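You operate a simulated robot arm through the tools that you are given. There is no shell and no other tool. Be economical: measure what you need, move in short steps, check, and stop when the job is done.

You run a simulated two-armed robot. Do the job below in one go: nothing can be reset, and whatever is moved stays where it is left.

TASK
Pick up the clear vial with one hand, pass it to the other hand and put it on the lamp shelf of the nursery bench. Shut the right drawer of the cream cabinet. Put the spare pot from the top of the lab bench on the low shelf of the tag table. Take the stopper and leave it in the black bucket. Pull the right drawer of the lab bench open. The order is free.

Only the result counts: the job must be done as asked and must still hold three seconds after the hand-in. Knocking over, shifting, dropping, spilling or breaking anything else fails it. A push-on lid holds only when it is set on centred and level and pressed home; a screw cap is set on level and turned clockwise until tight.

THE ROBOT
Two 7-joint arms with two-finger grippers on one trunk, on a base that drives. Base frame: it is fixed to the floor where the robot stands at the start and does not move with it; the origin is under the middle of the robot, x ahead of it, y to its left, z up. Units: mm, degrees, N and s.
The left shoulder is at the start at [78, 151, 888], the right one opposite. With the tool pointing down near the work surface each hand reaches from about 220 to 780 mm from the robot's upright axis, wherever it stands, measured 20 degrees to its own side. Places, roughly: black bucket (18x18x18 cm) [-6200, 4200, 900]; clear vial [500, -250, 750]; lamp shelf of the nursery bench [1000, -1500, 1100]; low shelf of the tag table [-3500, 2600, 200]; right drawer of the cream cabinet [-8400, -200, 600]; right drawer of the lab bench [-5200, 4100, 700]; spare pot (15x14x13 cm) [-5100, 4000, 900]; stopper (4x4x9 cm) [-6500, 4200, 900]. Payload 2.54 kg a hand.
Tool frame (each hand has its own): the origin (TCP) lies between the finger pads and is the grasp point; the fingertips stand 30 mm ahead of it; z points along the fingers, y is the line along which they close. Largest opening 116 mm; the body of the gripper starts 95 mm behind the TCP.
Orientation is told as [roll, pitch, yaw] about the base's x, y, z axes, in that order, counted from this pose: with the fingers straight down and closing along the base's y, the tool's x points along the base's -x, its y along +y and its z along -z.

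THE INTERFACE
- The arms move only by the tool drive_tool. It takes "left_rows", "right_rows" or both (then of equal length, played together; a hand with none holds still); each is a list of rows, each a list of 7 numbers: the shift along the base's x, y, z in mm, then the turn, a rotation vector about the base's x, y, z in degrees, then the finger opening in mm, from 0 to 116. In form: [[dx, dy, dz, wx, wy, wz, grip], ...]. A call has 1 to 20 rows; each row is the pose to reach, as a shift and turn from the pose commanded when the call began. Rows are played at 5 a second. More than 50 mm and 8.6 degrees between two rows, or a gripper value outside its range, and nothing of the call is played. Where a pose cannot be reached the arm comes as near as it can. A force on the tool above 40 N (or 10 N above the force at the start of the call, whichever is more), or a blocked arm, ends the call early, and 0.2 s more pass. The fingers move at their own pace (about 72 mm/s each) and stop on an object; they squeeze with about 44 N. The grip force told is the motor's: it shows also when the fingers shut on nothing. Time passes only in rows, and 0.2 s behind the last, so rows that repeat a pose let the fingers close. It gives the time, the measured TCP pose, the force on the tool (base axes), the opening and the grip force at its end, in the units of the frame above (readings bear some noise), with the torque about the TCP (base axes, N m) and any sound that the robot's microphone picked up.
- Cameras (640 x 400 px; columns grow to the right, rows downward): "scene" is now at [157, -25.4, 1052.4]; the picture's right is [-0.28, -0.96, 0.00], its down [-0.12, 0.03, -0.99] and it looks along [0.95, -0.28, -0.12] (base axes); focal length 258 px, centre (320, 200). "left" rides on the left gripper at [69, 15, -122] in its tool frame; the picture's right is [-0.21, 0.98, 0.00], its down [-0.83, -0.18, -0.53] and it looks along [-0.52, -0.11, 0.85] (tool axes); focal length 251 px, centre (320, 200). "right" rides on the right gripper at [69, -15, -122] in its tool frame; the picture's right is [0.22, 0.98, 0.00], its down [-0.83, 0.18, -0.53] and it looks along [-0.52, 0.12, 0.85] (tool axes); focal length 251 px, centre (320, 200). There is no depth. A picture from a camera that has moved, and an enlarged one, comes with that camera's place and axes in the base frame and with its lens.
- snapshot(camera): a new picture of that camera. It takes no simulated time.
- slide_trunk(by): slides the trunk up (or, below 0, down) by that many mm; the arms and the scene camera ride with it, the base frame stays. It gives what a move gives, with no picture.
- roll_base(legs): drives the robot by 1 to 6 legs, each [ahead, left, turn to the left] in mm, mm and degrees, along the robot's own axes; the way and the turn of a leg run together, so that a leg with both is an arc; at most 1500 mm and 180 degrees a leg. The arms and the cameras ride along, it lands a little off, and it stops where it bumps. It gives what a move gives.
- turn_head(pan, tilt): turns the head with the scene camera to pan (to the left, within 80 degrees either way) and tilt (down, from -29 to 69), counted from straight ahead of the robot. It gives what a move gives.
- zoom(camera, box): a new picture of the part [left, top, right, bottom] of that camera's present view, enlarged. It takes no simulated time.
- close_job(): hands the job in; it is judged then, once.

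Go step by step. Nothing tells you exact positions but the pictures and the camera data: compare them with the known pose of the tool, close in by small moves and look again before you grip or let go. The budget is 165 turns and 138 pictures, counting those below and the enlarged ones. Unless the task says otherwise, let go and move clear before handing in.

The tools are called after ">>>" as name(argument=value, ...) on one line, values as JSON. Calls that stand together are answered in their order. drive_tool: Moves the arms, as the interface text tells. Its arguments: {"type":"object","properties":{"left_rows":{"type":"array","items":{"type":"array","items":{"type":"number"}}},"right_rows":{"type":"array","items":{"type":"array","items":{"type":"number"}}}},"required":[]} The other tools are called the same way: slide_trunk (by) slides the trunk up or down; roll_base (legs) drives the base; turn_head (pan, tilt) turns the head that bears the scene camera; snapshot (camera) takes a picture; zoom (camera, box) takes an enlarged picture of a part of a camera's view; close_job () hands the job in.

At the start:

```text
time_s: 0.0
left_tcp_pos: [333.4, -3.7, 998.3]
left_orientation: [-0.2, 0.0, 0.1]
left_ft_force: [0.0, 0.1, 0.8]
left_moment: [-0.03, 0.01, 0.0]
left_finger_gap: 116.0
left_gripper_force: 0.0
right_tcp_pos: [359.5, -321.4, 988.1]
right_orientation: [0.0, 0.0, -0.1]
right_ft_force: [-0.2, 1.4, 0.3]
right_moment: [-0.01, 0.01, -0.02]
right_finger_gap: 116.0
right_gripper_force: 0.0
trunk travel left (down, up): [-125.0, 164.0]
robot x, y, heading: [0.1, -1.3, -0.0]
head pan, tilt: [-16.3, 7.0]
```

scene: 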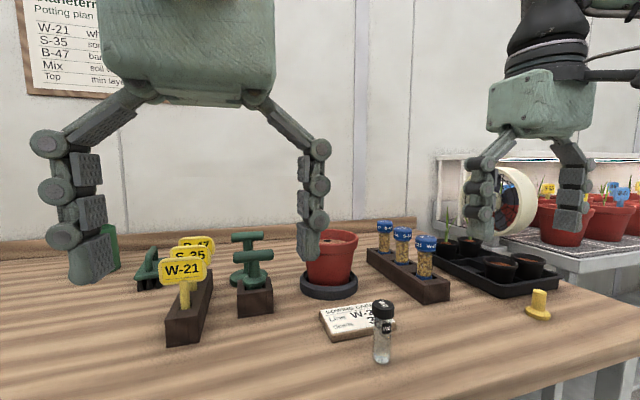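
right: 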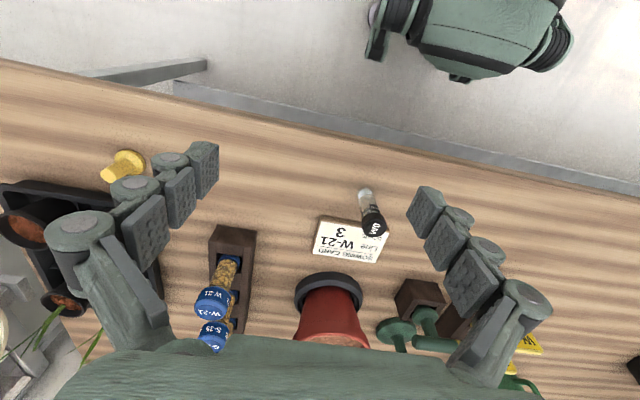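
left: 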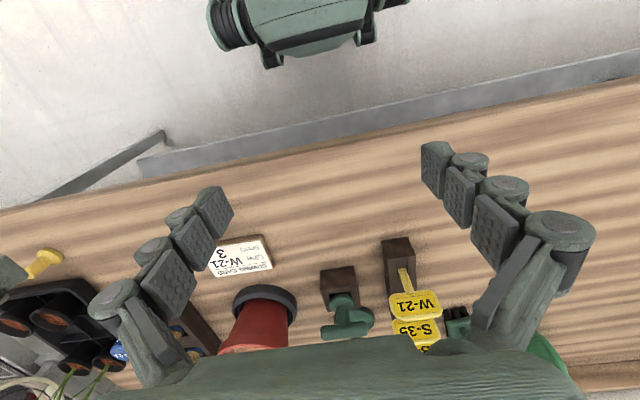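

The vial stands near [476, -219], base on a table at about z 759. Next I look to the right at the nursery bench and its lamp shelf.

>>> turn_head(pan=-56, tilt=5)

>>> snapshot(camera="scene")

>>> zoom(camera="right", box=[280, 150, 440, 250])

```text
time_s: 1.1
left_tcp_pos: [333.6, -3.6, 998.6]
left_orientation: [-0.1, 0.0, 0.1]
left_ft_force: [0.1, 0.0, 0.3]
left_moment: [0.0, 0.02, 0.0]
left_finger_gap: 116.0
left_gripper_force: 0.1
right_tcp_pos: [357.8, -321.3, 988.6]
right_orientation: [0.0, -0.1, -0.1]
right_ft_force: [0.5, 0.5, 0.1]
right_moment: [-0.03, -0.01, 0.0]
right_finger_gap: 115.7
right_gripper_force: 0.2
trunk travel left (down, up): [-125.0, 164.0]
robot x, y, heading: [2.0, -0.2, -0.2]
head pan, tilt: [-56.0, 5.0]
```

```text
134 pictures are left
camera scene: at [119.7, -75.5, 1055.7], right [-0.83, -0.56, 0.0], down [-0.05, 0.07, -1.0], along [0.56, -0.83, -0.09], focal length 258 px, centre (320, 200)
```

scene: 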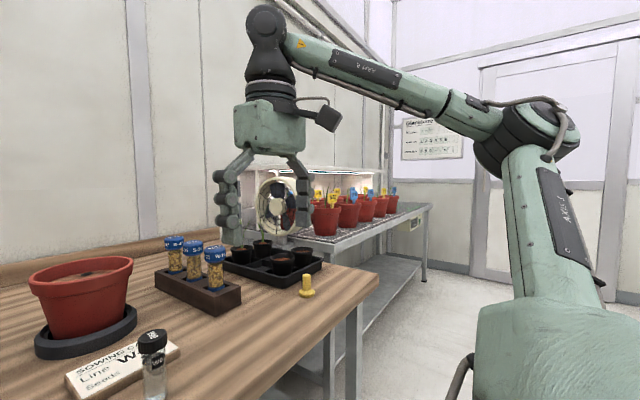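

```text
4.00 times, centred on (360, 200) of right
camera zoom: at [290.4, -335.8, 1112.5], right [-0.21, 0.98, 0.0], down [0.83, 0.18, 0.53], along [0.52, 0.11, -0.85], focal length 1006 px, centre (160, 200)
```

zoom: 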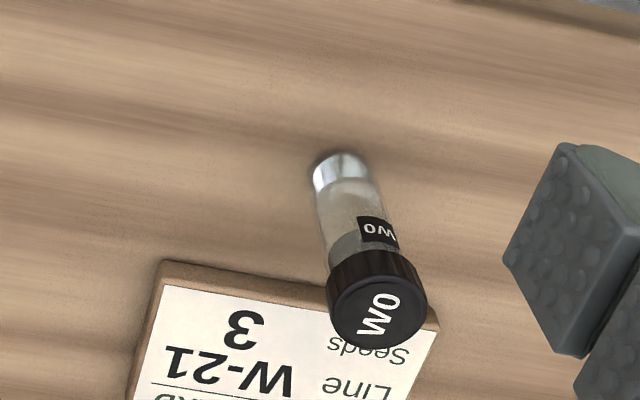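

The vial is confirmed near [480, -220], with its top at about z 848. I enlarge the white shelf on the nursery bench.

>>> zoom(camera="scene", box=[240, 120, 440, 245])

```text
3.20 times, centred on (340, 182) of scene
camera zoom: at [119.7, -75.5, 1055.7], right [-0.83, -0.56, 0.0], down [-0.05, 0.07, -1.0], along [0.56, -0.83, -0.09], focal length 827 px, centre (256, 256)
```

zoom: 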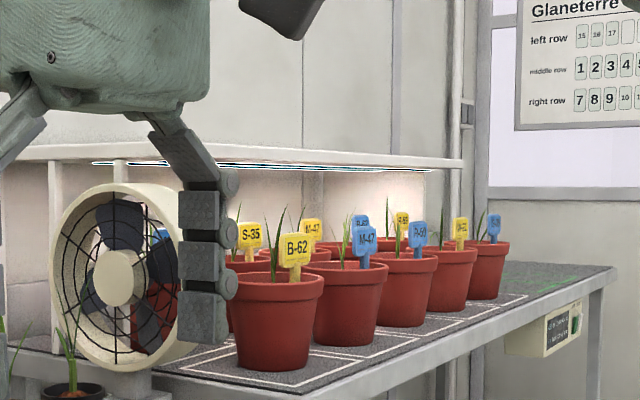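

The lamp shelf is the white board above the pots, at about z 1100. I bring the right hand above the vial.

>>> drive_tool(right_rows=[[31, 25, -10, 0, 0, 0, 116], [61, 50, -20, 0, 0, 0, 116], [92, 75, -30, 0, 0, 0, 116], [122, 101, -40, 0, 0, 0, 116], [122, 101, -40, 0, 0, 0, 116]])

>>> turn_head(pan=-20, tilt=15)

>>> snapshot(camera="right")

>>> snapshot(camera="scene")

```text
time_s: 2.3
left_tcp_pos: [333.1, -4.3, 998.4]
left_orientation: [-0.1, 0.1, 0.1]
left_ft_force: [0.3, -0.3, -0.1]
left_moment: [-0.01, 0.02, 0.0]
left_finger_gap: 116.0
left_gripper_force: 0.0
right_tcp_pos: [481.2, -217.5, 950.6]
right_orientation: [0.1, 0.1, -0.2]
right_ft_force: [0.6, 0.3, 0.6]
right_moment: [0.01, 0.03, 0.02]
right_finger_gap: 116.1
right_gripper_force: 0.0
trunk travel left (down, up): [-125.0, 164.0]
robot x, y, heading: [2.4, 0.3, 0.1]
head pan, tilt: [-56.0, 5.0]
```

```text
time_s: 3.3
left_tcp_pos: [333.4, -3.9, 997.8]
left_orientation: [0.0, 0.0, 0.1]
left_ft_force: [0.5, 1.3, 0.1]
left_moment: [-0.01, -0.02, 0.0]
left_finger_gap: 116.2
left_gripper_force: 0.1
right_tcp_pos: [481.1, -217.5, 949.2]
right_orientation: [0.0, 0.0, -0.1]
right_ft_force: [0.8, -0.3, 0.1]
right_moment: [-0.01, 0.0, -0.01]
right_finger_gap: 116.2
right_gripper_force: 0.1
trunk travel left (down, up): [-125.0, 164.0]
robot x, y, heading: [-0.3, 4.6, -0.1]
head pan, tilt: [-20.0, 15.0]
```

```text
131 pictures are left
camera right: at [412.8, -233.9, 1072.7], right [-0.21, 0.98, 0.0], down [0.83, 0.18, 0.53], along [0.52, 0.11, -0.85], focal length 251 px, centre (320, 200)
```

right: 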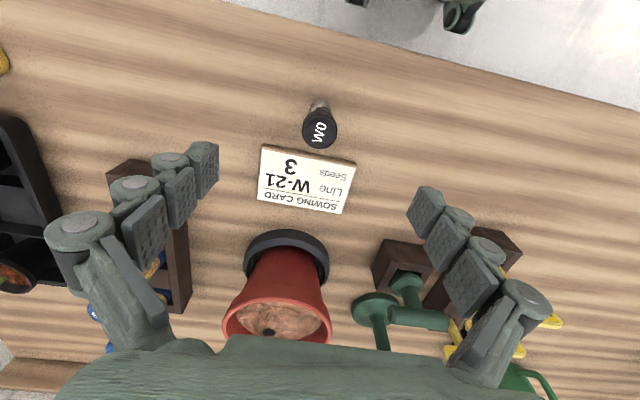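

```text
130 pictures are left
camera scene: at [156.0, -31.4, 1039.5], right [-0.34, -0.94, 0.0], down [-0.24, 0.09, -0.97], along [0.91, -0.33, -0.26], focal length 258 px, centre (320, 200)
```

scene: 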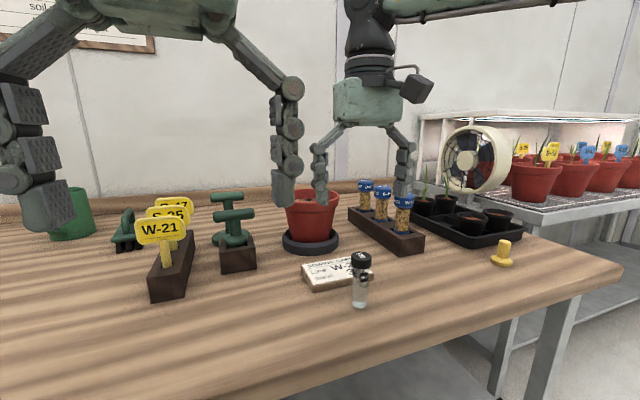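

The vial is just below the right TCP, about 3 mm off in y. I lower the hand around it with open fingers and look.

>>> drive_tool(right_rows=[[0, -2, -40, 0, 0, 0, 116], [0, -3, -80, 0, 0, 0, 116], [0, -3, -113, 0, 0, 0, 116], [0, -3, -113, 0, 0, 0, 116]])

>>> snapshot(camera="right")

>>> zoom(camera="scene", box=[260, 190, 460, 315])

```text
time_s: 4.3
left_tcp_pos: [333.5, -4.9, 998.9]
left_orientation: [-0.1, 0.0, 0.0]
left_ft_force: [-0.4, -0.3, -0.5]
left_moment: [-0.02, 0.01, -0.01]
left_finger_gap: 116.2
left_gripper_force: 0.0
right_tcp_pos: [481.2, -222.6, 838.0]
right_orientation: [0.1, -0.1, -0.1]
right_ft_force: [-1.0, 0.5, -1.5]
right_moment: [-0.01, -0.02, -0.03]
right_finger_gap: 116.1
right_gripper_force: 0.0
trunk travel left (down, up): [-125.0, 164.0]
robot x, y, heading: [1.4, -0.9, -0.0]
head pan, tilt: [-20.0, 15.0]
```

```text
129 pictures are left
camera right: at [412.7, -237.5, 960.5], right [-0.21, 0.98, 0.0], down [0.83, 0.18, 0.53], along [0.52, 0.11, -0.85], focal length 251 px, centre (320, 200)
```

right: 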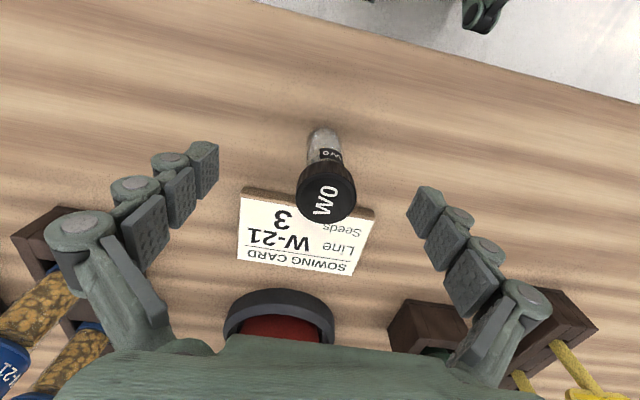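

```text
3.20 times, centred on (360, 252) of scene
camera zoom: at [156.1, -31.4, 1039.5], right [-0.34, -0.94, 0.0], down [-0.24, 0.09, -0.97], along [0.91, -0.33, -0.26], focal length 827 px, centre (192, 32)
```

zoom: 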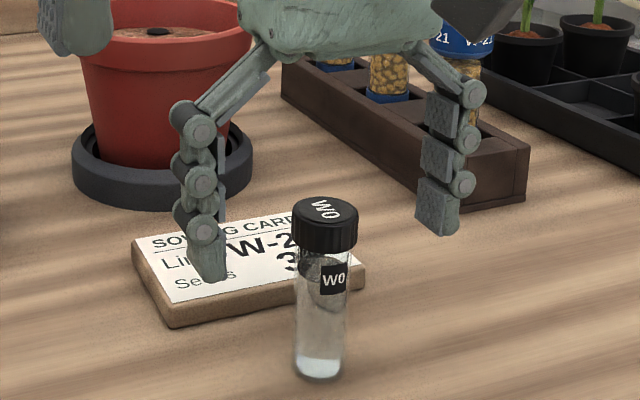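

The cap sits between the fingers, about 3 mm to the +y side. I centre, close and lift.

>>> drive_tool(right_rows=[[0, 3, -2, 0, 0, 0, 116], [0, 3, -2, 0, 0, 0, 70], [0, 3, -2, 0, 0, 0, 30], [0, 3, -2, 0, 0, 0, 10], [0, 3, -2, 0, 0, 0, 10], [0, 3, -2, 0, 0, 0, 10]])

>>> snapshot(camera="right")

>>> zoom(camera="scene", box=[260, 190, 460, 315])

```text
time_s: 5.7
left_tcp_pos: [333.9, -3.7, 998.2]
left_orientation: [0.0, 0.0, 0.2]
left_ft_force: [0.9, 1.0, -0.4]
left_moment: [-0.02, 0.0, 0.01]
left_finger_gap: 116.0
left_gripper_force: 0.1
right_tcp_pos: [481.2, -218.8, 835.4]
right_orientation: [0.0, 0.0, -0.2]
right_ft_force: [-0.6, -0.6, -0.5]
right_moment: [0.0, 0.0, 0.0]
right_finger_gap: 28.5
right_gripper_force: 44.5
trunk travel left (down, up): [-125.0, 164.0]
robot x, y, heading: [-1.0, -0.6, 0.1]
head pan, tilt: [-20.0, 15.0]
```

```text
127 pictures are left
camera right: at [412.3, -234.8, 958.0], right [-0.21, 0.98, 0.0], down [0.83, 0.18, 0.53], along [0.52, 0.11, -0.85], focal length 251 px, centre (320, 200)
```

right: 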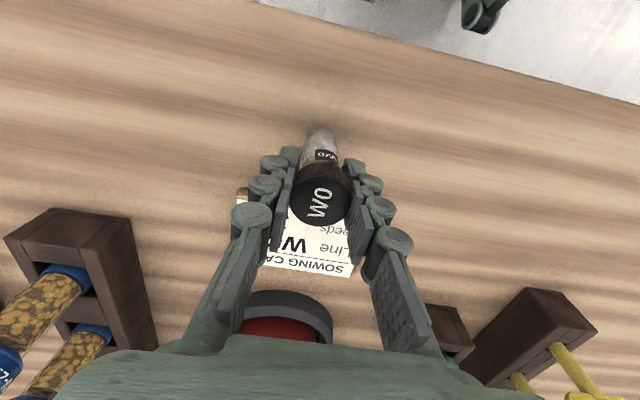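

```text
3.20 times, centred on (360, 252) of scene
camera zoom: at [156.1, -31.3, 1039.4], right [-0.34, -0.94, 0.0], down [-0.24, 0.09, -0.97], along [0.91, -0.33, -0.26], focal length 827 px, centre (192, 32)
```

zoom: 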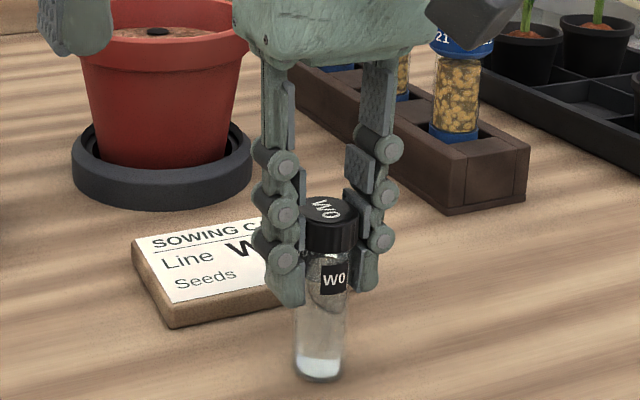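

The right hand holds the cap (28.5 mm gap, 44 N) with the glass free below it. I lift it while the left hand turns to point ahead, clear to the left.

>>> drive_tool(right_rows=[[0, 0, 40, 0, 0, 0, 10], [0, 0, 80, 0, 0, 0, 10], [0, 0, 120, 0, 0, 0, 10], [0, 0, 160, 0, 0, 0, 10], [25, 25, 165, 0, 0, 0, 10], [50, 50, 165, 0, 0, 0, 10], [80, 75, 165, 0, 0, 0, 10], [80, 100, 165, 0, 0, 0, 10], [80, 119, 165, 0, 0, 0, 10], [80, 119, 165, 0, 0, 0, 10]], left_rows=[[0, 25, 0, 0, 0, 0, 116], [10, 50, 0, 0, -8.3, 0, 116], [20, 75, 0, 0, -16.6, 0, 116], [30, 95, 0, 0, -25, 0, 116], [40, 105, 0, 0, -33.3, 0, 116], [50, 105, -10, 0, -41.6, 0, 116], [60, 105, -20, 0, -50, 0, 116], [70, 105, -30, 0, -58.3, 0, 116], [80, 105, -40, 0, -66.6, 0, 116], [90, 105, -50, 0, -75, 0, 116]])

>>> turn_head(pan=-5, tilt=5)

>>> snapshot(camera="scene")

>>> snapshot(camera="left")

```text
time_s: 7.9
left_tcp_pos: [453.9, 77.6, 980.8]
left_orientation: [-2.6, -75.0, 3.3]
left_ft_force: [1.0, 1.1, 0.1]
left_moment: [0.01, 0.01, -0.03]
left_finger_gap: 116.0
left_gripper_force: 0.0
left hand out of reach, approached as far as the arm can: row 9, 10
right_tcp_pos: [523.3, -155.8, 974.3]
right_orientation: [0.0, -0.1, -0.1]
right_ft_force: [0.3, 0.2, -1.3]
right_moment: [-0.01, 0.02, -0.01]
right_finger_gap: 28.5
right_gripper_force: 44.2
right hand out of reach, approached as far as the arm can: row 6, 7, 8, 9, 10
trunk travel left (down, up): [-125.0, 164.0]
robot x, y, heading: [-0.9, -3.0, -0.1]
head pan, tilt: [-20.0, 15.0]
```

```text
time_s: 8.7
left_tcp_pos: [453.8, 77.8, 979.7]
left_orientation: [-2.4, -74.6, 3.2]
left_ft_force: [-0.3, -0.4, -0.3]
left_moment: [-0.01, -0.03, -0.03]
left_finger_gap: 116.1
left_gripper_force: 0.0
right_tcp_pos: [523.0, -153.9, 975.0]
right_orientation: [0.0, -0.1, -0.1]
right_ft_force: [-0.5, 0.6, -0.7]
right_moment: [-0.02, 0.03, 0.01]
right_finger_gap: 28.2
right_gripper_force: 44.2
trunk travel left (down, up): [-125.0, 164.0]
robot x, y, heading: [0.6, -6.1, -0.2]
head pan, tilt: [-5.0, 5.0]
```

```text
125 pictures are left
camera scene: at [136.9, -61.8, 1049.6], right [-0.67, -0.74, 0.0], down [-0.11, 0.1, -0.99], along [0.73, -0.67, -0.15], focal length 258 px, centre (320, 200)
```

scene: 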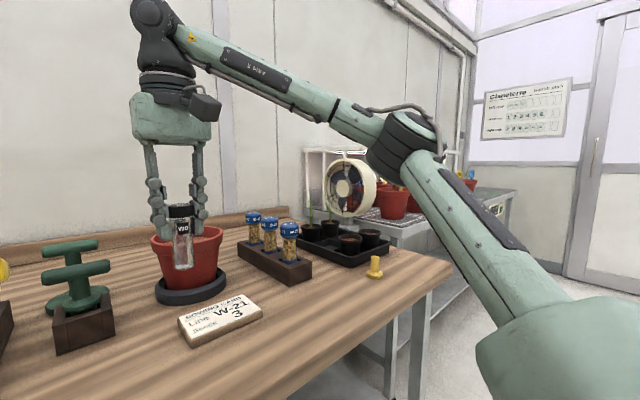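

```text
124 pictures are left
camera left: at [317.4, 91.1, 944.4], right [0.04, 0.98, 0.2], down [-0.29, -0.18, 0.94], along [0.95, -0.1, 0.28], focal length 251 px, centre (320, 200)
```

left: 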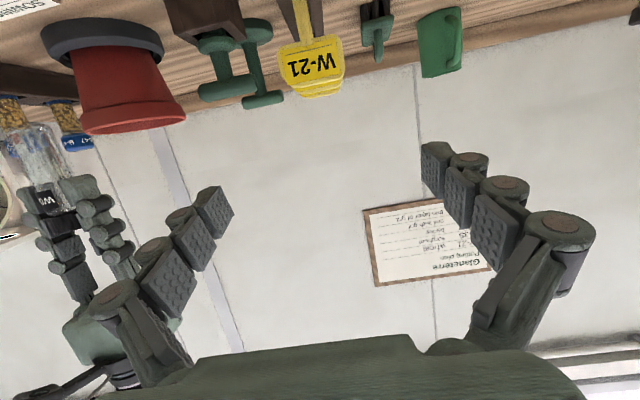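

Both hands reached their limits, so the handover must happen nearer the robot. I make a small test move to learn what the commanded poses are now.

>>> drive_tool(right_rows=[[-30, 0, 0, 0, 0, 0, 10], [-30, 0, 0, 0, 0, 0, 10]], left_rows=[[-30, 0, 0, 0, 0, 0, 116], [-30, 0, 0, 0, 0, 0, 116]])

>>> snapshot(camera="scene")

```text
time_s: 9.4
left_tcp_pos: [452.0, 85.5, 972.6]
left_orientation: [-1.0, -71.2, 6.2]
left_ft_force: [0.5, 0.8, 0.5]
left_moment: [0.0, -0.02, 0.01]
left_finger_gap: 116.1
left_gripper_force: 0.0
left hand out of reach, approached as far as the arm can: row 1, 2
right_tcp_pos: [492.7, -153.5, 973.8]
right_orientation: [0.0, 0.1, -0.1]
right_ft_force: [0.2, -0.7, -0.4]
right_moment: [-0.03, 0.02, 0.0]
right_finger_gap: 28.5
right_gripper_force: 44.2
trunk travel left (down, up): [-125.0, 164.0]
robot x, y, heading: [-0.8, 3.2, 0.0]
head pan, tilt: [-5.0, 5.0]
stopped in row 2 (left hand): the arm was blocked; the commanded pose is now the measured one
```

```text
123 pictures are left
camera scene: at [130.1, -66.6, 1058.6], right [-0.74, -0.67, 0.0], down [-0.04, 0.04, -1.0], along [0.67, -0.74, -0.05], focal length 258 px, centre (320, 200)
```

scene: 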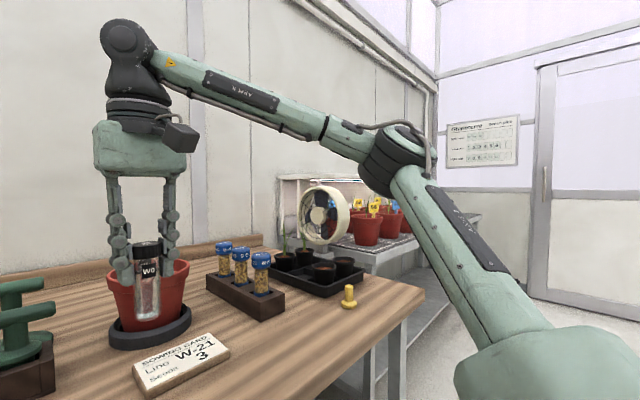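

The head seems to be pushed aside by the folded left arm, since the camera looks 48 degrees right instead of 5. I extend the left hand forward and outward to free it, and pull the right hand back slightly.

>>> drive_tool(left_rows=[[30, 15, 0, 0, 0, 0, 116], [60, 30, 0, 0, 0, 0, 116], [90, 45, 0, 0, 0, 0, 116], [120, 60, 0, 0, 0, 0, 116], [140, 80, 0, 0, 0, 0, 116]])

>>> turn_head(pan=-5, tilt=5)

>>> snapshot(camera="scene")

```text
time_s: 10.7
left_tcp_pos: [589.3, 161.6, 974.4]
left_orientation: [-1.6, -71.5, 6.3]
left_ft_force: [-1.1, -0.9, 0.5]
left_moment: [0.0, -0.02, 0.02]
left_finger_gap: 116.0
left_gripper_force: 0.0
right_tcp_pos: [493.5, -152.4, 974.3]
right_orientation: [0.0, 0.0, -0.1]
right_ft_force: [-0.8, -1.0, 0.1]
right_moment: [-0.02, -0.01, 0.04]
right_finger_gap: 28.2
right_gripper_force: 43.6
trunk travel left (down, up): [-125.0, 164.0]
robot x, y, heading: [1.1, -2.9, -0.4]
head pan, tilt: [-5.0, 5.0]
```

```text
time_s: 11.2
left_tcp_pos: [589.8, 161.1, 974.8]
left_orientation: [-1.5, -71.5, 6.5]
left_ft_force: [-0.8, 0.0, 0.7]
left_moment: [0.02, 0.03, 0.01]
left_finger_gap: 116.1
left_gripper_force: 0.1
right_tcp_pos: [492.4, -154.1, 973.3]
right_orientation: [0.1, 0.0, -0.2]
right_ft_force: [-1.0, 0.0, -0.9]
right_moment: [0.01, 0.01, 0.0]
right_finger_gap: 28.2
right_gripper_force: 43.9
trunk travel left (down, up): [-125.0, 164.0]
robot x, y, heading: [-2.0, 1.5, -0.1]
head pan, tilt: [-5.0, 5.0]
```

```text
122 pictures are left
camera scene: at [159.9, -7.4, 1055.7], right [-0.09, -1.0, 0.0], down [-0.09, 0.01, -1.0], along [0.99, -0.09, -0.09], focal length 258 px, centre (320, 200)
```

scene: 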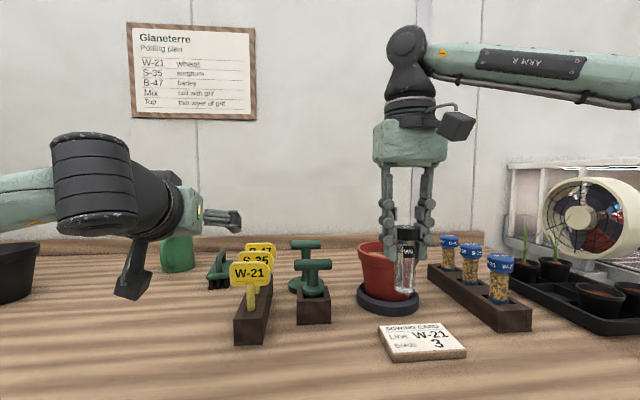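

The head is free again. I raise the trunk so the handover happens lower relative to the shoulders, where both arms reach better.

>>> slide_trunk(by=150)

>>> drive_tool(right_rows=[[10, 10, -40, 0, 0, 0, 10], [20, 20, -80, 0, 0, 0, 10], [28, 32, -110, 0, 0, 0, 10], [28, 44, -110, 0, 0, 0, 10], [28, 44, -110, 0, 0, 0, 10]], left_rows=[[-20, 0, -35, -0.2, -0.8, -8, 116], [-40, 0, -70, -0.4, -1.6, -16, 116], [-60, 0, -110, -0.5, -2.5, -24, 116], [-80, 0, -150, -0.7, -3.4, -32, 116], [-90, 0, -166, -0.7, -3.4, -35, 116]])

>>> turn_head(pan=-10, tilt=15)

>>> snapshot(camera="scene")

>>> snapshot(camera="left")

```text
time_s: 13.0
left_tcp_pos: [590.3, 160.6, 1124.4]
left_orientation: [-1.6, -71.6, 6.4]
left_ft_force: [0.3, 0.4, 0.0]
left_moment: [-0.01, 0.0, -0.02]
left_finger_gap: 116.3
left_gripper_force: 0.1
right_tcp_pos: [493.5, -154.4, 1124.6]
right_orientation: [0.0, 0.1, 0.0]
right_ft_force: [0.1, -0.2, -0.5]
right_moment: [0.04, 0.01, -0.02]
right_finger_gap: 28.4
right_gripper_force: 43.8
trunk travel left (down, up): [-275.0, 14.0]
robot x, y, heading: [-0.4, -1.2, 0.1]
head pan, tilt: [-5.0, 5.0]
```

```text
time_s: 14.2
left_tcp_pos: [517.4, 166.4, 956.3]
left_orientation: [-1.5, -75.0, -28.7]
left_ft_force: [0.5, 1.0, -0.3]
left_moment: [-0.05, -0.01, 0.0]
left_finger_gap: 116.0
left_gripper_force: 0.1
left hand out of reach, approached as far as the arm can: row 3, 4, 5
right_tcp_pos: [522.0, -111.1, 1013.9]
right_orientation: [0.0, -0.1, -0.2]
right_ft_force: [-0.6, -0.1, -0.2]
right_moment: [0.01, -0.03, 0.03]
right_finger_gap: 28.1
right_gripper_force: 43.6
trunk travel left (down, up): [-275.0, 14.0]
robot x, y, heading: [1.8, -2.0, 0.0]
head pan, tilt: [-5.0, 5.0]
```

```text
time_s: 14.9
left_tcp_pos: [518.3, 166.1, 956.8]
left_orientation: [-1.6, -74.9, -28.5]
left_ft_force: [-0.4, 1.0, -0.1]
left_moment: [0.0, 0.0, 0.0]
left_finger_gap: 116.3
left_gripper_force: 0.0
right_tcp_pos: [521.5, -111.3, 1013.6]
right_orientation: [0.1, 0.0, -0.1]
right_ft_force: [0.6, 0.7, 0.1]
right_moment: [0.0, 0.01, 0.0]
right_finger_gap: 28.4
right_gripper_force: 43.7
trunk travel left (down, up): [-275.0, 14.0]
robot x, y, heading: [-2.4, 1.3, 0.0]
head pan, tilt: [-10.0, 15.0]
```

```text
121 pictures are left
camera scene: at [160.4, -15.6, 1189.5], right [-0.17, -0.98, 0.0], down [-0.25, 0.04, -0.97], along [0.95, -0.17, -0.26], focal length 258 px, centre (320, 200)
```

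scene: 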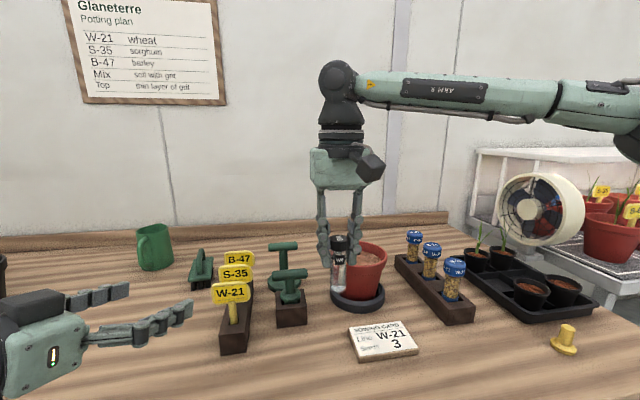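

```text
120 pictures are left
camera left: at [405.9, 247.7, 921.5], right [0.54, 0.82, 0.2], down [-0.35, 0.0, 0.94], along [0.77, -0.57, 0.28], focal length 251 px, centre (320, 200)
```

left: 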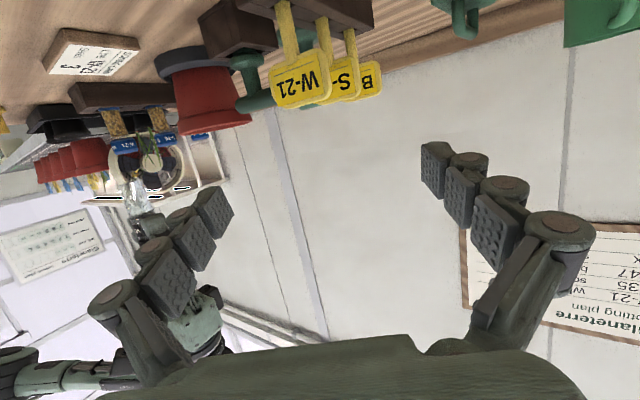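

The left hand is near its inner limit with this yaw. I turn it a further 30 degrees to the right so it comes at the vial from the left, and approach to about 150 mm.

>>> drive_tool(left_rows=[[20, -10, 4, 0, 0, -8, 116], [20, -40, 4, 0, 0, -16, 116], [15, -70, 4, 0, 0, -24, 116], [10, -100, 4, 0, 0, -31, 116], [10, -126, 4, 0, 0, -31, 116], [10, -126, 4, 0, 0, -31, 116]])

>>> snapshot(camera="scene")

>>> snapshot(camera="left")

```text
time_s: 16.3
left_tcp_pos: [528.5, 39.6, 958.8]
left_orientation: [-1.7, -74.8, -59.6]
left_ft_force: [0.5, -0.1, 0.1]
left_moment: [0.0, -0.01, -0.04]
left_finger_gap: 116.2
left_gripper_force: 0.0
left hand out of reach, approached as far as the arm can: row 4
right_tcp_pos: [522.3, -111.3, 1014.0]
right_orientation: [0.0, 0.0, 0.0]
right_ft_force: [-0.1, -0.2, -0.9]
right_moment: [-0.01, 0.04, 0.02]
right_finger_gap: 28.0
right_gripper_force: 44.0
trunk travel left (down, up): [-275.0, 14.0]
robot x, y, heading: [0.4, -3.2, -0.0]
head pan, tilt: [-10.0, 15.0]
```

```text
119 pictures are left
camera scene: at [160.7, -15.8, 1189.4], right [-0.17, -0.98, 0.0], down [-0.26, 0.05, -0.97], along [0.95, -0.17, -0.26], focal length 258 px, centre (320, 200)
```

scene: 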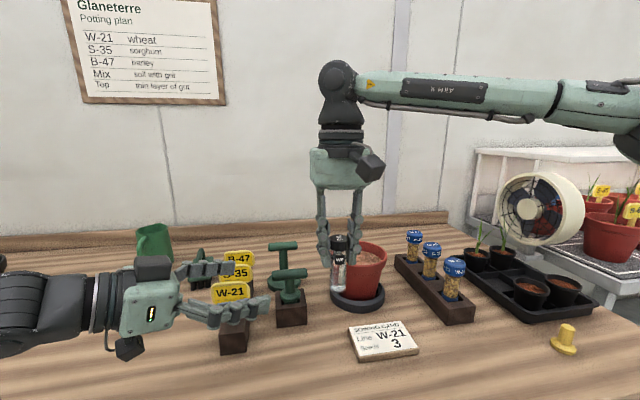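

```text
118 pictures are left
camera left: at [474.2, 165.8, 924.9], right [0.88, 0.42, 0.2], down [-0.3, 0.18, 0.94], along [0.36, -0.89, 0.28], focal length 251 px, centre (320, 200)
```

left: 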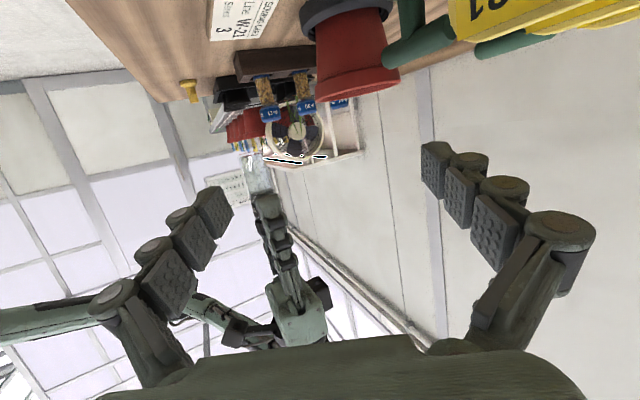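

The vial appears where predicted from the left camera. I go 100 mm closer and check clearance.

>>> drive_tool(left_rows=[[-3, -40, 3, 0, 0, 0, 116], [-6, -75, 3, 0, 0, 0, 116], [-8, -105, 3, 0, 0, 0, 116], [-8, -105, 3, 0, 0, 0, 116]])

>>> snapshot(camera="left")

>>> zoom(camera="scene", box=[230, 180, 430, 305])

```text
time_s: 17.3
left_tcp_pos: [520.9, -64.3, 965.2]
left_orientation: [-1.8, -74.9, -59.5]
left_ft_force: [0.0, 0.1, 0.0]
left_moment: [0.0, -0.01, -0.01]
left_finger_gap: 116.0
left_gripper_force: 0.1
right_tcp_pos: [522.9, -110.9, 1013.7]
right_orientation: [0.1, 0.0, -0.2]
right_ft_force: [-0.1, -0.6, -0.2]
right_moment: [0.0, -0.01, -0.01]
right_finger_gap: 28.3
right_gripper_force: 44.2
trunk travel left (down, up): [-275.0, 14.0]
robot x, y, heading: [0.1, -0.2, 0.2]
head pan, tilt: [-10.0, 15.0]
```

```text
117 pictures are left
camera left: at [465.8, 62.3, 929.6], right [0.88, 0.43, 0.2], down [-0.3, 0.18, 0.94], along [0.36, -0.89, 0.28], focal length 251 px, centre (320, 200)
```

left: 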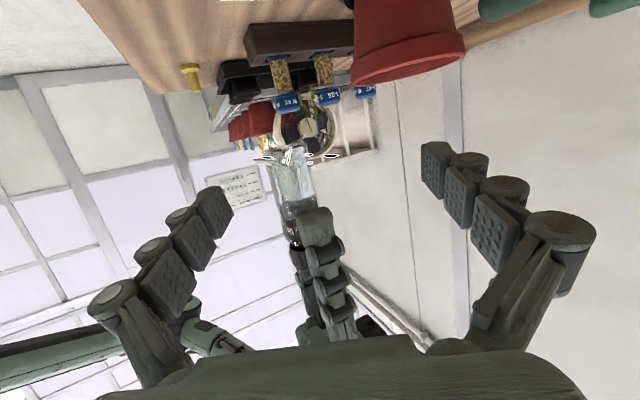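

```text
3.20 times, centred on (330, 242) of scene
camera zoom: at [160.3, -15.5, 1189.5], right [-0.17, -0.98, 0.0], down [-0.25, 0.04, -0.97], along [0.95, -0.17, -0.26], focal length 827 px, centre (288, 64)
```

zoom: 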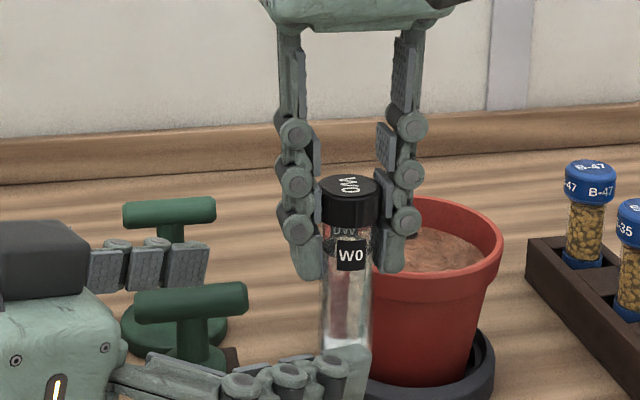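

Near finger hides the vial's lower end, so I enlarge the left view to settle the height of the vial's bottom.

>>> zoom(camera="left", box=[200, 120, 400, 245])

```text
3.20 times, centred on (300, 182) of left
camera zoom: at [465.8, 62.3, 929.6], right [0.88, 0.43, 0.2], down [-0.3, 0.18, 0.94], along [0.36, -0.89, 0.28], focal length 805 px, centre (384, 256)
```

zoom: 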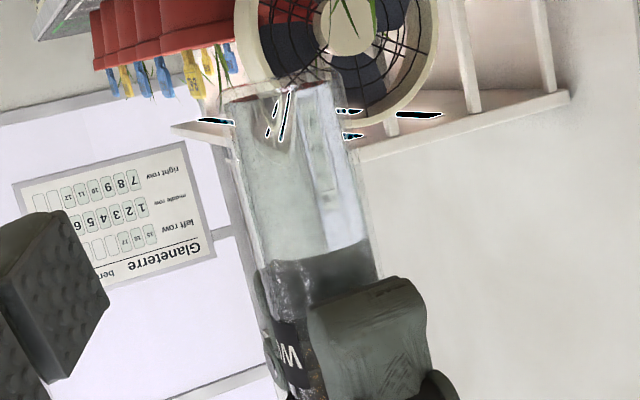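

The vial bottom is at about z 938 and the right fingertips at about 983, so 960 is right for the left TCP. I move in, then close the left fingers.

>>> drive_tool(left_rows=[[-1, -14, -5, 0, 0, 0, 116], [-2, -28, -5, 0, 0, 0, 116], [-2, -40, -5, 0, 0, 0, 116], [-2, -40, -5, 0, 0, 0, 116]])

>>> zoom(camera="left", box=[180, 100, 460, 275])

>>> zoom(camera="scene", box=[230, 180, 430, 305])

```text
time_s: 18.3
left_tcp_pos: [517.5, -104.5, 958.5]
left_orientation: [-1.5, -74.9, -59.4]
left_ft_force: [0.3, -0.6, -0.5]
left_moment: [0.01, -0.04, -0.02]
left_finger_gap: 116.1
left_gripper_force: 0.2
right_tcp_pos: [520.8, -110.3, 1014.2]
right_orientation: [0.0, 0.0, -0.1]
right_ft_force: [-0.4, 0.2, -0.7]
right_moment: [0.01, -0.02, 0.0]
right_finger_gap: 28.5
right_gripper_force: 44.3
trunk travel left (down, up): [-275.0, 14.0]
robot x, y, heading: [-3.0, -0.6, 0.1]
head pan, tilt: [-10.0, 15.0]
```

```text
2.29 times, centred on (320, 188) of left
camera zoom: at [463.7, 22.0, 923.8], right [0.88, 0.43, 0.2], down [-0.3, 0.18, 0.94], along [0.36, -0.89, 0.28], focal length 575 px, centre (320, 229)
```

zoom: 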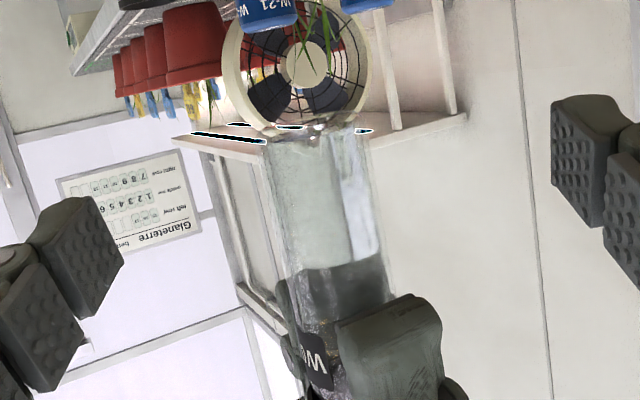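

```text
3.20 times, centred on (330, 242) of scene
camera zoom: at [160.4, -15.6, 1189.5], right [-0.17, -0.98, 0.0], down [-0.25, 0.04, -0.97], along [0.95, -0.17, -0.26], focal length 827 px, centre (288, 64)
```

zoom: 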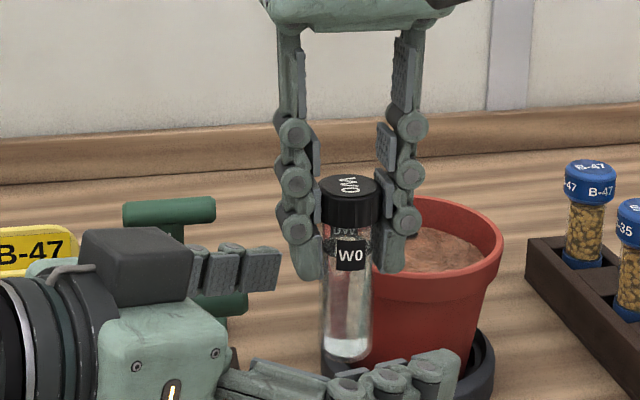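

The glass sits between the left pads, about 3 mm off-centre. I correct and close.

>>> drive_tool(left_rows=[[3, 1, 0, 0, 0, 0, 116], [3, 1, 0, 0, 0, 0, 70], [3, 1, 0, 0, 0, 0, 35], [3, 1, 0, 0, 0, 0, 10], [3, 1, 0, 0, 0, 0, 10], [3, 1, 0, 0, 0, 0, 10]])

>>> zoom(camera="scene", box=[230, 180, 430, 305])

```text
time_s: 19.7
left_tcp_pos: [519.2, -103.8, 958.7]
left_orientation: [-1.6, -74.9, -59.6]
left_ft_force: [-7.0, -4.0, -0.5]
left_moment: [0.15, -0.25, -0.14]
left_finger_gap: 25.2
left_gripper_force: 44.0
right_tcp_pos: [522.5, -109.9, 1014.7]
right_orientation: [0.2, -0.1, -0.1]
right_ft_force: [6.6, 3.4, -1.2]
right_moment: [0.08, -0.05, 0.11]
right_finger_gap: 28.7
right_gripper_force: 44.4
trunk travel left (down, up): [-275.0, 14.0]
robot x, y, heading: [-2.6, 0.9, -0.3]
head pan, tilt: [-10.0, 15.0]
```

```text
3.20 times, centred on (330, 242) of scene
camera zoom: at [160.4, -15.6, 1189.4], right [-0.17, -0.98, 0.0], down [-0.25, 0.04, -0.97], along [0.95, -0.17, -0.26], focal length 827 px, centre (288, 64)
```

zoom: 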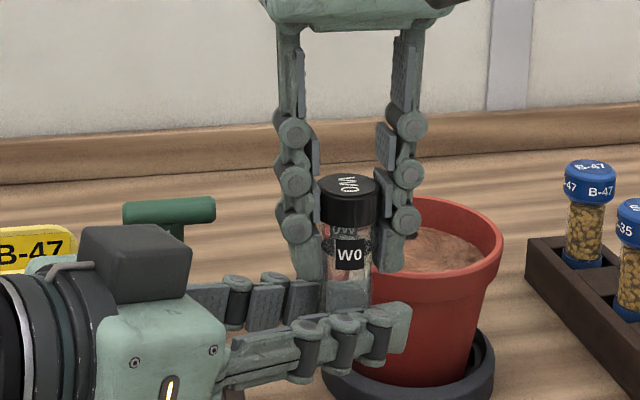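

Both hands hold the vial (left 25 mm, 44 N). I open the right hand and raise it clear.

>>> drive_tool(right_rows=[[0, 0, 0, 0, 0, 0, 60], [0, 0, 0, 0, 0, 0, 116], [0, 0, 0, 0, 0, 0, 116], [0, 0, 40, 0, 0, 0, 116], [0, 0, 80, 0, 0, 0, 116], [0, -40, 100, 0, 0, 0, 116], [-30, -80, 100, 0, 0, 0, 116], [-60, -110, 100, 0, 0, 0, 116], [-90, -140, 100, 0, 0, 0, 116]])

>>> snapshot(camera="scene")

```text
time_s: 21.7
left_tcp_pos: [519.4, -104.9, 959.4]
left_orientation: [-1.5, -74.9, -59.6]
left_ft_force: [0.1, -0.3, -0.6]
left_moment: [0.01, 0.03, 0.01]
left_finger_gap: 25.2
left_gripper_force: 43.9
right_tcp_pos: [430.0, -249.5, 1113.9]
right_orientation: [0.1, 0.0, -0.1]
right_ft_force: [-1.2, -0.1, -0.6]
right_moment: [0.02, -0.03, 0.06]
right_finger_gap: 116.1
right_gripper_force: 0.1
right hand out of reach, approached as far as the arm can: row 4, 5
trunk travel left (down, up): [-275.0, 14.0]
robot x, y, heading: [0.4, 0.9, -0.1]
head pan, tilt: [-10.0, 15.0]
```

```text
111 pictures are left
camera scene: at [159.8, -16.1, 1189.6], right [-0.17, -0.98, 0.0], down [-0.25, 0.05, -0.97], along [0.95, -0.17, -0.26], focal length 258 px, centre (320, 200)
```

scene: 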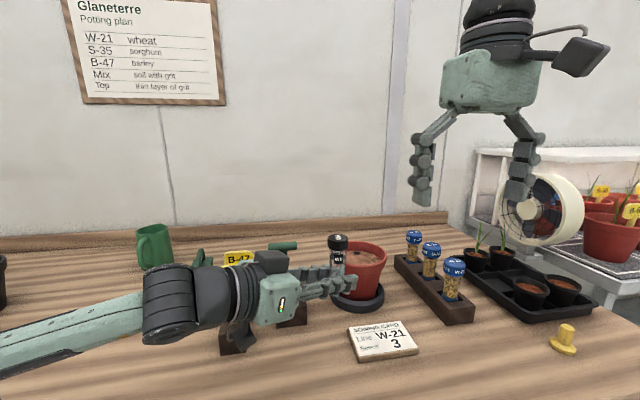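

The handover worked: the vial is upright in the left hand. I raise it, and look closely at the lamp shelf from this height.

>>> drive_tool(left_rows=[[0, 0, 40, 0, 0, 0, 10], [0, 0, 80, 0, 0, 0, 10], [0, 0, 110, 0, 0, 0, 10]])

>>> turn_head(pan=-50, tilt=10)

>>> snapshot(camera="scene")

```text
time_s: 22.5
left_tcp_pos: [521.9, -104.6, 1069.7]
left_orientation: [-1.8, -74.9, -59.4]
left_ft_force: [0.5, -0.4, 0.4]
left_moment: [-0.01, 0.0, 0.0]
left_finger_gap: 25.4
left_gripper_force: 44.5
right_tcp_pos: [430.2, -249.6, 1115.0]
right_orientation: [0.0, 0.0, -0.1]
right_ft_force: [0.3, -0.1, 0.4]
right_moment: [-0.01, 0.0, 0.02]
right_finger_gap: 115.7
right_gripper_force: 0.1
trunk travel left (down, up): [-275.0, 14.0]
robot x, y, heading: [1.7, -1.0, 0.0]
head pan, tilt: [-10.0, 15.0]
```

```text
time_s: 23.6
left_tcp_pos: [522.2, -104.3, 1068.2]
left_orientation: [-1.6, -74.9, -59.4]
left_ft_force: [0.2, 1.1, 0.2]
left_moment: [0.01, 0.01, 0.02]
left_finger_gap: 25.0
left_gripper_force: 43.8
right_tcp_pos: [430.8, -248.6, 1114.2]
right_orientation: [0.0, 0.0, -0.1]
right_ft_force: [-0.5, -0.1, -0.4]
right_moment: [0.0, 0.03, -0.04]
right_finger_gap: 116.2
right_gripper_force: 0.0
trunk travel left (down, up): [-275.0, 14.0]
robot x, y, heading: [-0.6, 0.1, 0.1]
head pan, tilt: [-50.0, 10.0]
```

```text
110 pictures are left
camera scene: at [128.2, -70.6, 1197.6], right [-0.77, -0.64, 0.0], down [-0.11, 0.13, -0.98], along [0.63, -0.75, -0.17], focal length 258 px, centre (320, 200)
```

scene: 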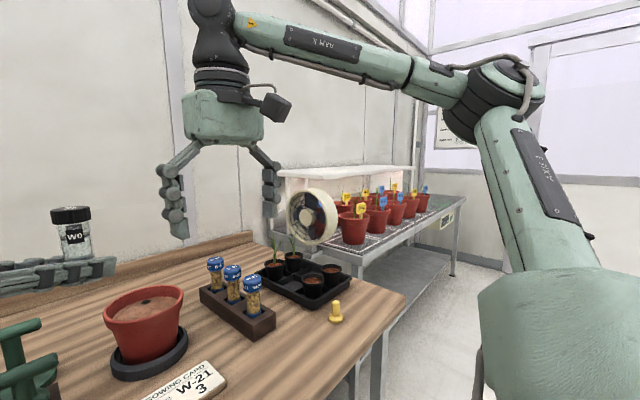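

The nursery bench front lies near x 570, with the lamp shelf behind it. I back off the work table and then drive right past it.

>>> roll_base(legs=[[-350, 0, 0]])

>>> turn_head(pan=-80, tilt=20)

>>> snapshot(camera="scene")

```text
time_s: 25.9
left_tcp_pos: [167.2, -104.9, 1068.7]
left_orientation: [-1.6, -75.0, -59.9]
left_ft_force: [0.3, -0.1, -1.8]
left_moment: [0.02, 0.02, 0.01]
left_finger_gap: 24.9
left_gripper_force: 44.3
right_tcp_pos: [75.2, -251.8, 1114.7]
right_orientation: [0.1, -0.1, -0.4]
right_ft_force: [0.7, -0.5, 0.0]
right_moment: [0.01, -0.03, -0.01]
right_finger_gap: 116.0
right_gripper_force: 0.0
trunk travel left (down, up): [-275.0, 14.0]
robot x, y, heading: [-351.5, 2.0, -0.4]
head pan, tilt: [-50.0, 10.0]
```

```text
time_s: 26.8
left_tcp_pos: [169.0, -105.2, 1068.1]
left_orientation: [-1.7, -74.9, -59.7]
left_ft_force: [-0.4, 0.4, 0.4]
left_moment: [0.01, 0.02, -0.01]
left_finger_gap: 25.4
left_gripper_force: 43.8
right_tcp_pos: [76.9, -250.9, 1114.5]
right_orientation: [0.0, 0.0, -0.5]
right_ft_force: [0.8, -0.3, -0.5]
right_moment: [-0.01, -0.03, -0.07]
right_finger_gap: 116.0
right_gripper_force: 0.1
trunk travel left (down, up): [-275.0, 14.0]
robot x, y, heading: [-353.8, -1.5, -0.3]
head pan, tilt: [-80.0, 20.0]
```

```text
109 pictures are left
camera scene: at [-268.6, -90.6, 1181.3], right [-0.99, -0.17, 0.0], down [-0.06, 0.34, -0.94], along [0.16, -0.93, -0.34], focal length 258 px, centre (320, 200)
```

scene: 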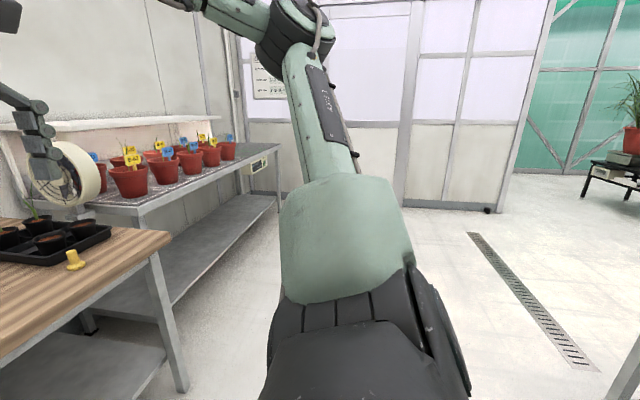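

The floor to the right is free. I drive 1400 mm right, then look ahead at the shelf.

>>> roll_base(legs=[[0, -1400, 0]])

>>> turn_head(pan=5, tilt=10)

>>> snapshot(camera="scene")

```text
time_s: 40.7
left_tcp_pos: [146.3, -1541.2, 1069.6]
left_orientation: [-1.7, -75.0, -60.7]
left_ft_force: [0.5, 0.2, -0.8]
left_moment: [-0.04, -0.01, 0.0]
left_finger_gap: 25.3
left_gripper_force: 43.7
right_tcp_pos: [50.7, -1685.8, 1114.0]
right_orientation: [-0.1, 0.0, -1.5]
right_ft_force: [0.2, 0.2, 0.1]
right_moment: [-0.02, 0.06, 0.02]
right_finger_gap: 115.9
right_gripper_force: 0.0
trunk travel left (down, up): [-275.0, 14.0]
robot x, y, heading: [-369.8, -1422.7, -1.4]
head pan, tilt: [-80.0, 20.0]
```

```text
time_s: 42.3
left_tcp_pos: [145.5, -1541.1, 1069.8]
left_orientation: [-1.7, -74.9, -60.7]
left_ft_force: [0.6, 0.6, 0.0]
left_moment: [-0.01, 0.0, 0.02]
left_finger_gap: 25.2
left_gripper_force: 44.3
right_tcp_pos: [51.9, -1685.5, 1115.4]
right_orientation: [0.0, 0.0, -1.4]
right_ft_force: [-0.1, 0.8, 0.2]
right_moment: [-0.01, 0.02, -0.02]
right_finger_gap: 116.0
right_gripper_force: 0.2
trunk travel left (down, up): [-275.0, 14.0]
robot x, y, heading: [-372.6, -1428.0, -1.4]
head pan, tilt: [5.0, 10.0]
```

```text
108 pictures are left
camera scene: at [-211.9, -1421.2, 1197.6], right [0.06, -1.0, 0.0], down [-0.17, -0.01, -0.98], along [0.98, 0.06, -0.17], focal length 258 px, centre (320, 200)
```

scene: 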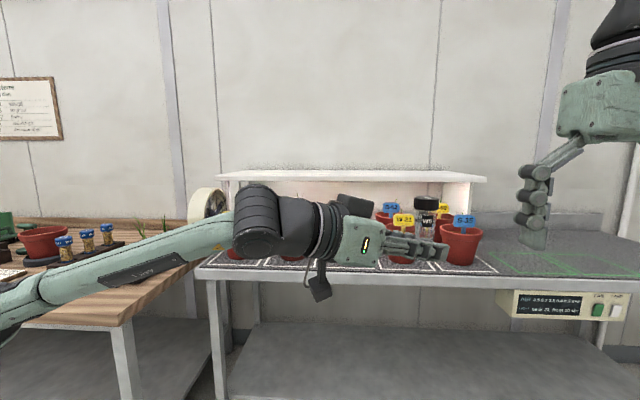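

The shelf runs about y -875 to -2045, front edge near x 900. I swing the left hand to point ahead and raise the vial above shelf height.

>>> drive_tool(left_rows=[[20, 10, 10, 0, 0, 8.5, 10], [40, 30, 20, 0, 0, 17, 10], [60, 50, 30, 0, 0, 25.5, 10], [80, 75, 40, 0, 0, 34, 10], [100, 100, 55, 0, 0, 42.5, 10], [120, 125, 70, 0, 0, 51, 10], [140, 150, 80, 0, 0, 59.5, 10], [140, 150, 85, 0, 0, 59.5, 10]])

>>> roll_base(legs=[[330, 0, 1.4]])

>>> snapshot(camera="scene")

>>> snapshot(camera="left")

```text
time_s: 44.1
left_tcp_pos: [285.7, -1390.0, 1154.1]
left_orientation: [-1.7, -74.9, -1.2]
left_ft_force: [0.2, 0.3, -0.7]
left_moment: [0.0, 0.01, -0.05]
left_finger_gap: 25.1
left_gripper_force: 44.6
right_tcp_pos: [51.6, -1686.1, 1113.1]
right_orientation: [0.0, 0.0, -1.4]
right_ft_force: [0.1, -0.4, 1.1]
right_moment: [0.02, 0.05, 0.01]
right_finger_gap: 116.1
right_gripper_force: 0.0
trunk travel left (down, up): [-275.0, 14.0]
robot x, y, heading: [-374.3, -1422.7, -1.3]
head pan, tilt: [5.0, 10.0]
```

```text
time_s: 46.2
left_tcp_pos: [610.0, -1376.9, 1154.1]
left_orientation: [-1.8, -74.8, 0.3]
left_ft_force: [-0.3, 0.6, -0.8]
left_moment: [-0.02, -0.01, -0.02]
left_finger_gap: 25.2
left_gripper_force: 44.0
right_tcp_pos: [383.5, -1675.7, 1112.9]
right_orientation: [-0.1, -0.1, 0.1]
right_ft_force: [0.6, -0.5, -0.3]
right_moment: [0.0, 0.02, 0.01]
right_finger_gap: 116.2
right_gripper_force: 0.0
trunk travel left (down, up): [-275.0, 14.0]
robot x, y, heading: [-48.7, -1432.2, 0.2]
head pan, tilt: [5.0, 10.0]
```

```text
107 pictures are left
camera scene: at [113.1, -1420.0, 1197.5], right [0.09, -1.0, 0.0], down [-0.17, -0.02, -0.98], along [0.98, 0.09, -0.17], focal length 258 px, centre (320, 200)
```

scene: 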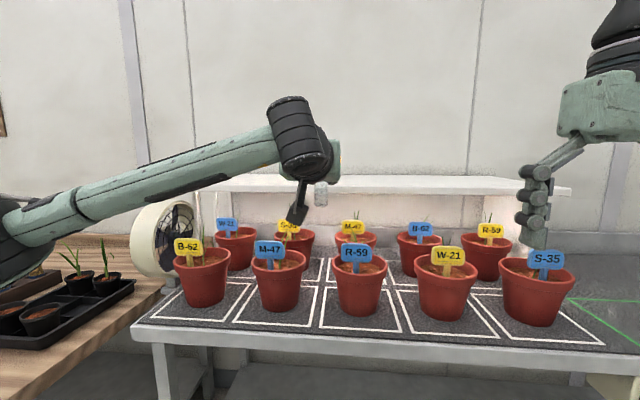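

```text
106 pictures are left
camera left: at [473.4, -1358.2, 1118.9], right [0.08, 0.98, 0.2], down [-0.3, -0.17, 0.94], along [0.95, -0.13, 0.28], focal length 251 px, centre (320, 200)
```

left: 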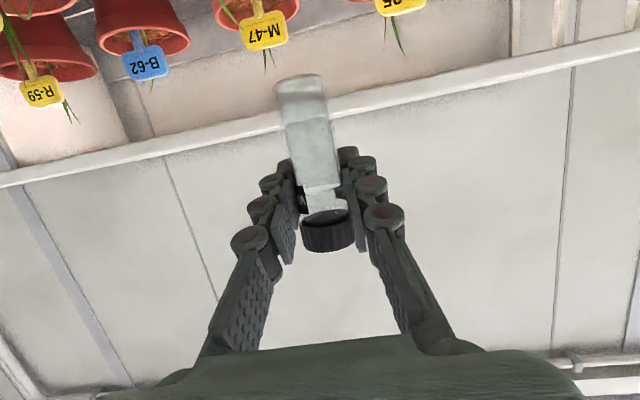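

The hand points ahead over the front pots. I enlarge the shelf to locate its front edge and top.

>>> zoom(camera="scene", box=[400, 150, 600, 275])

>>> zoom(camera="scene", box=[250, 130, 450, 255])

```text
3.20 times, centred on (500, 212) of scene
camera zoom: at [113.1, -1420.0, 1197.5], right [0.09, -1.0, 0.0], down [-0.17, -0.02, -0.98], along [0.98, 0.09, -0.17], focal length 827 px, centre (-256, 160)
```

zoom: 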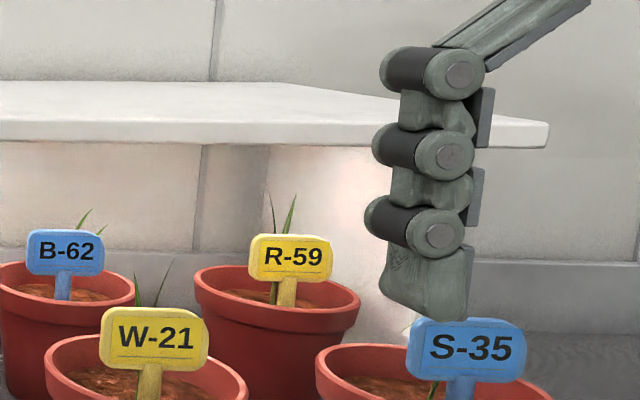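

```text
3.20 times, centred on (350, 192) of scene
camera zoom: at [113.1, -1420.0, 1197.5], right [0.09, -1.0, 0.0], down [-0.17, -0.02, -0.98], along [0.98, 0.09, -0.17], focal length 827 px, centre (224, 224)
```

zoom: 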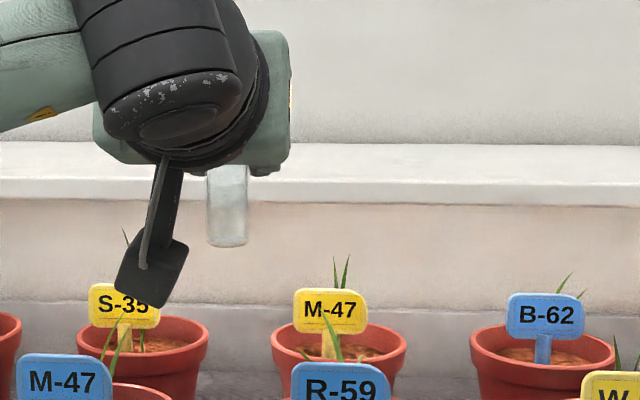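

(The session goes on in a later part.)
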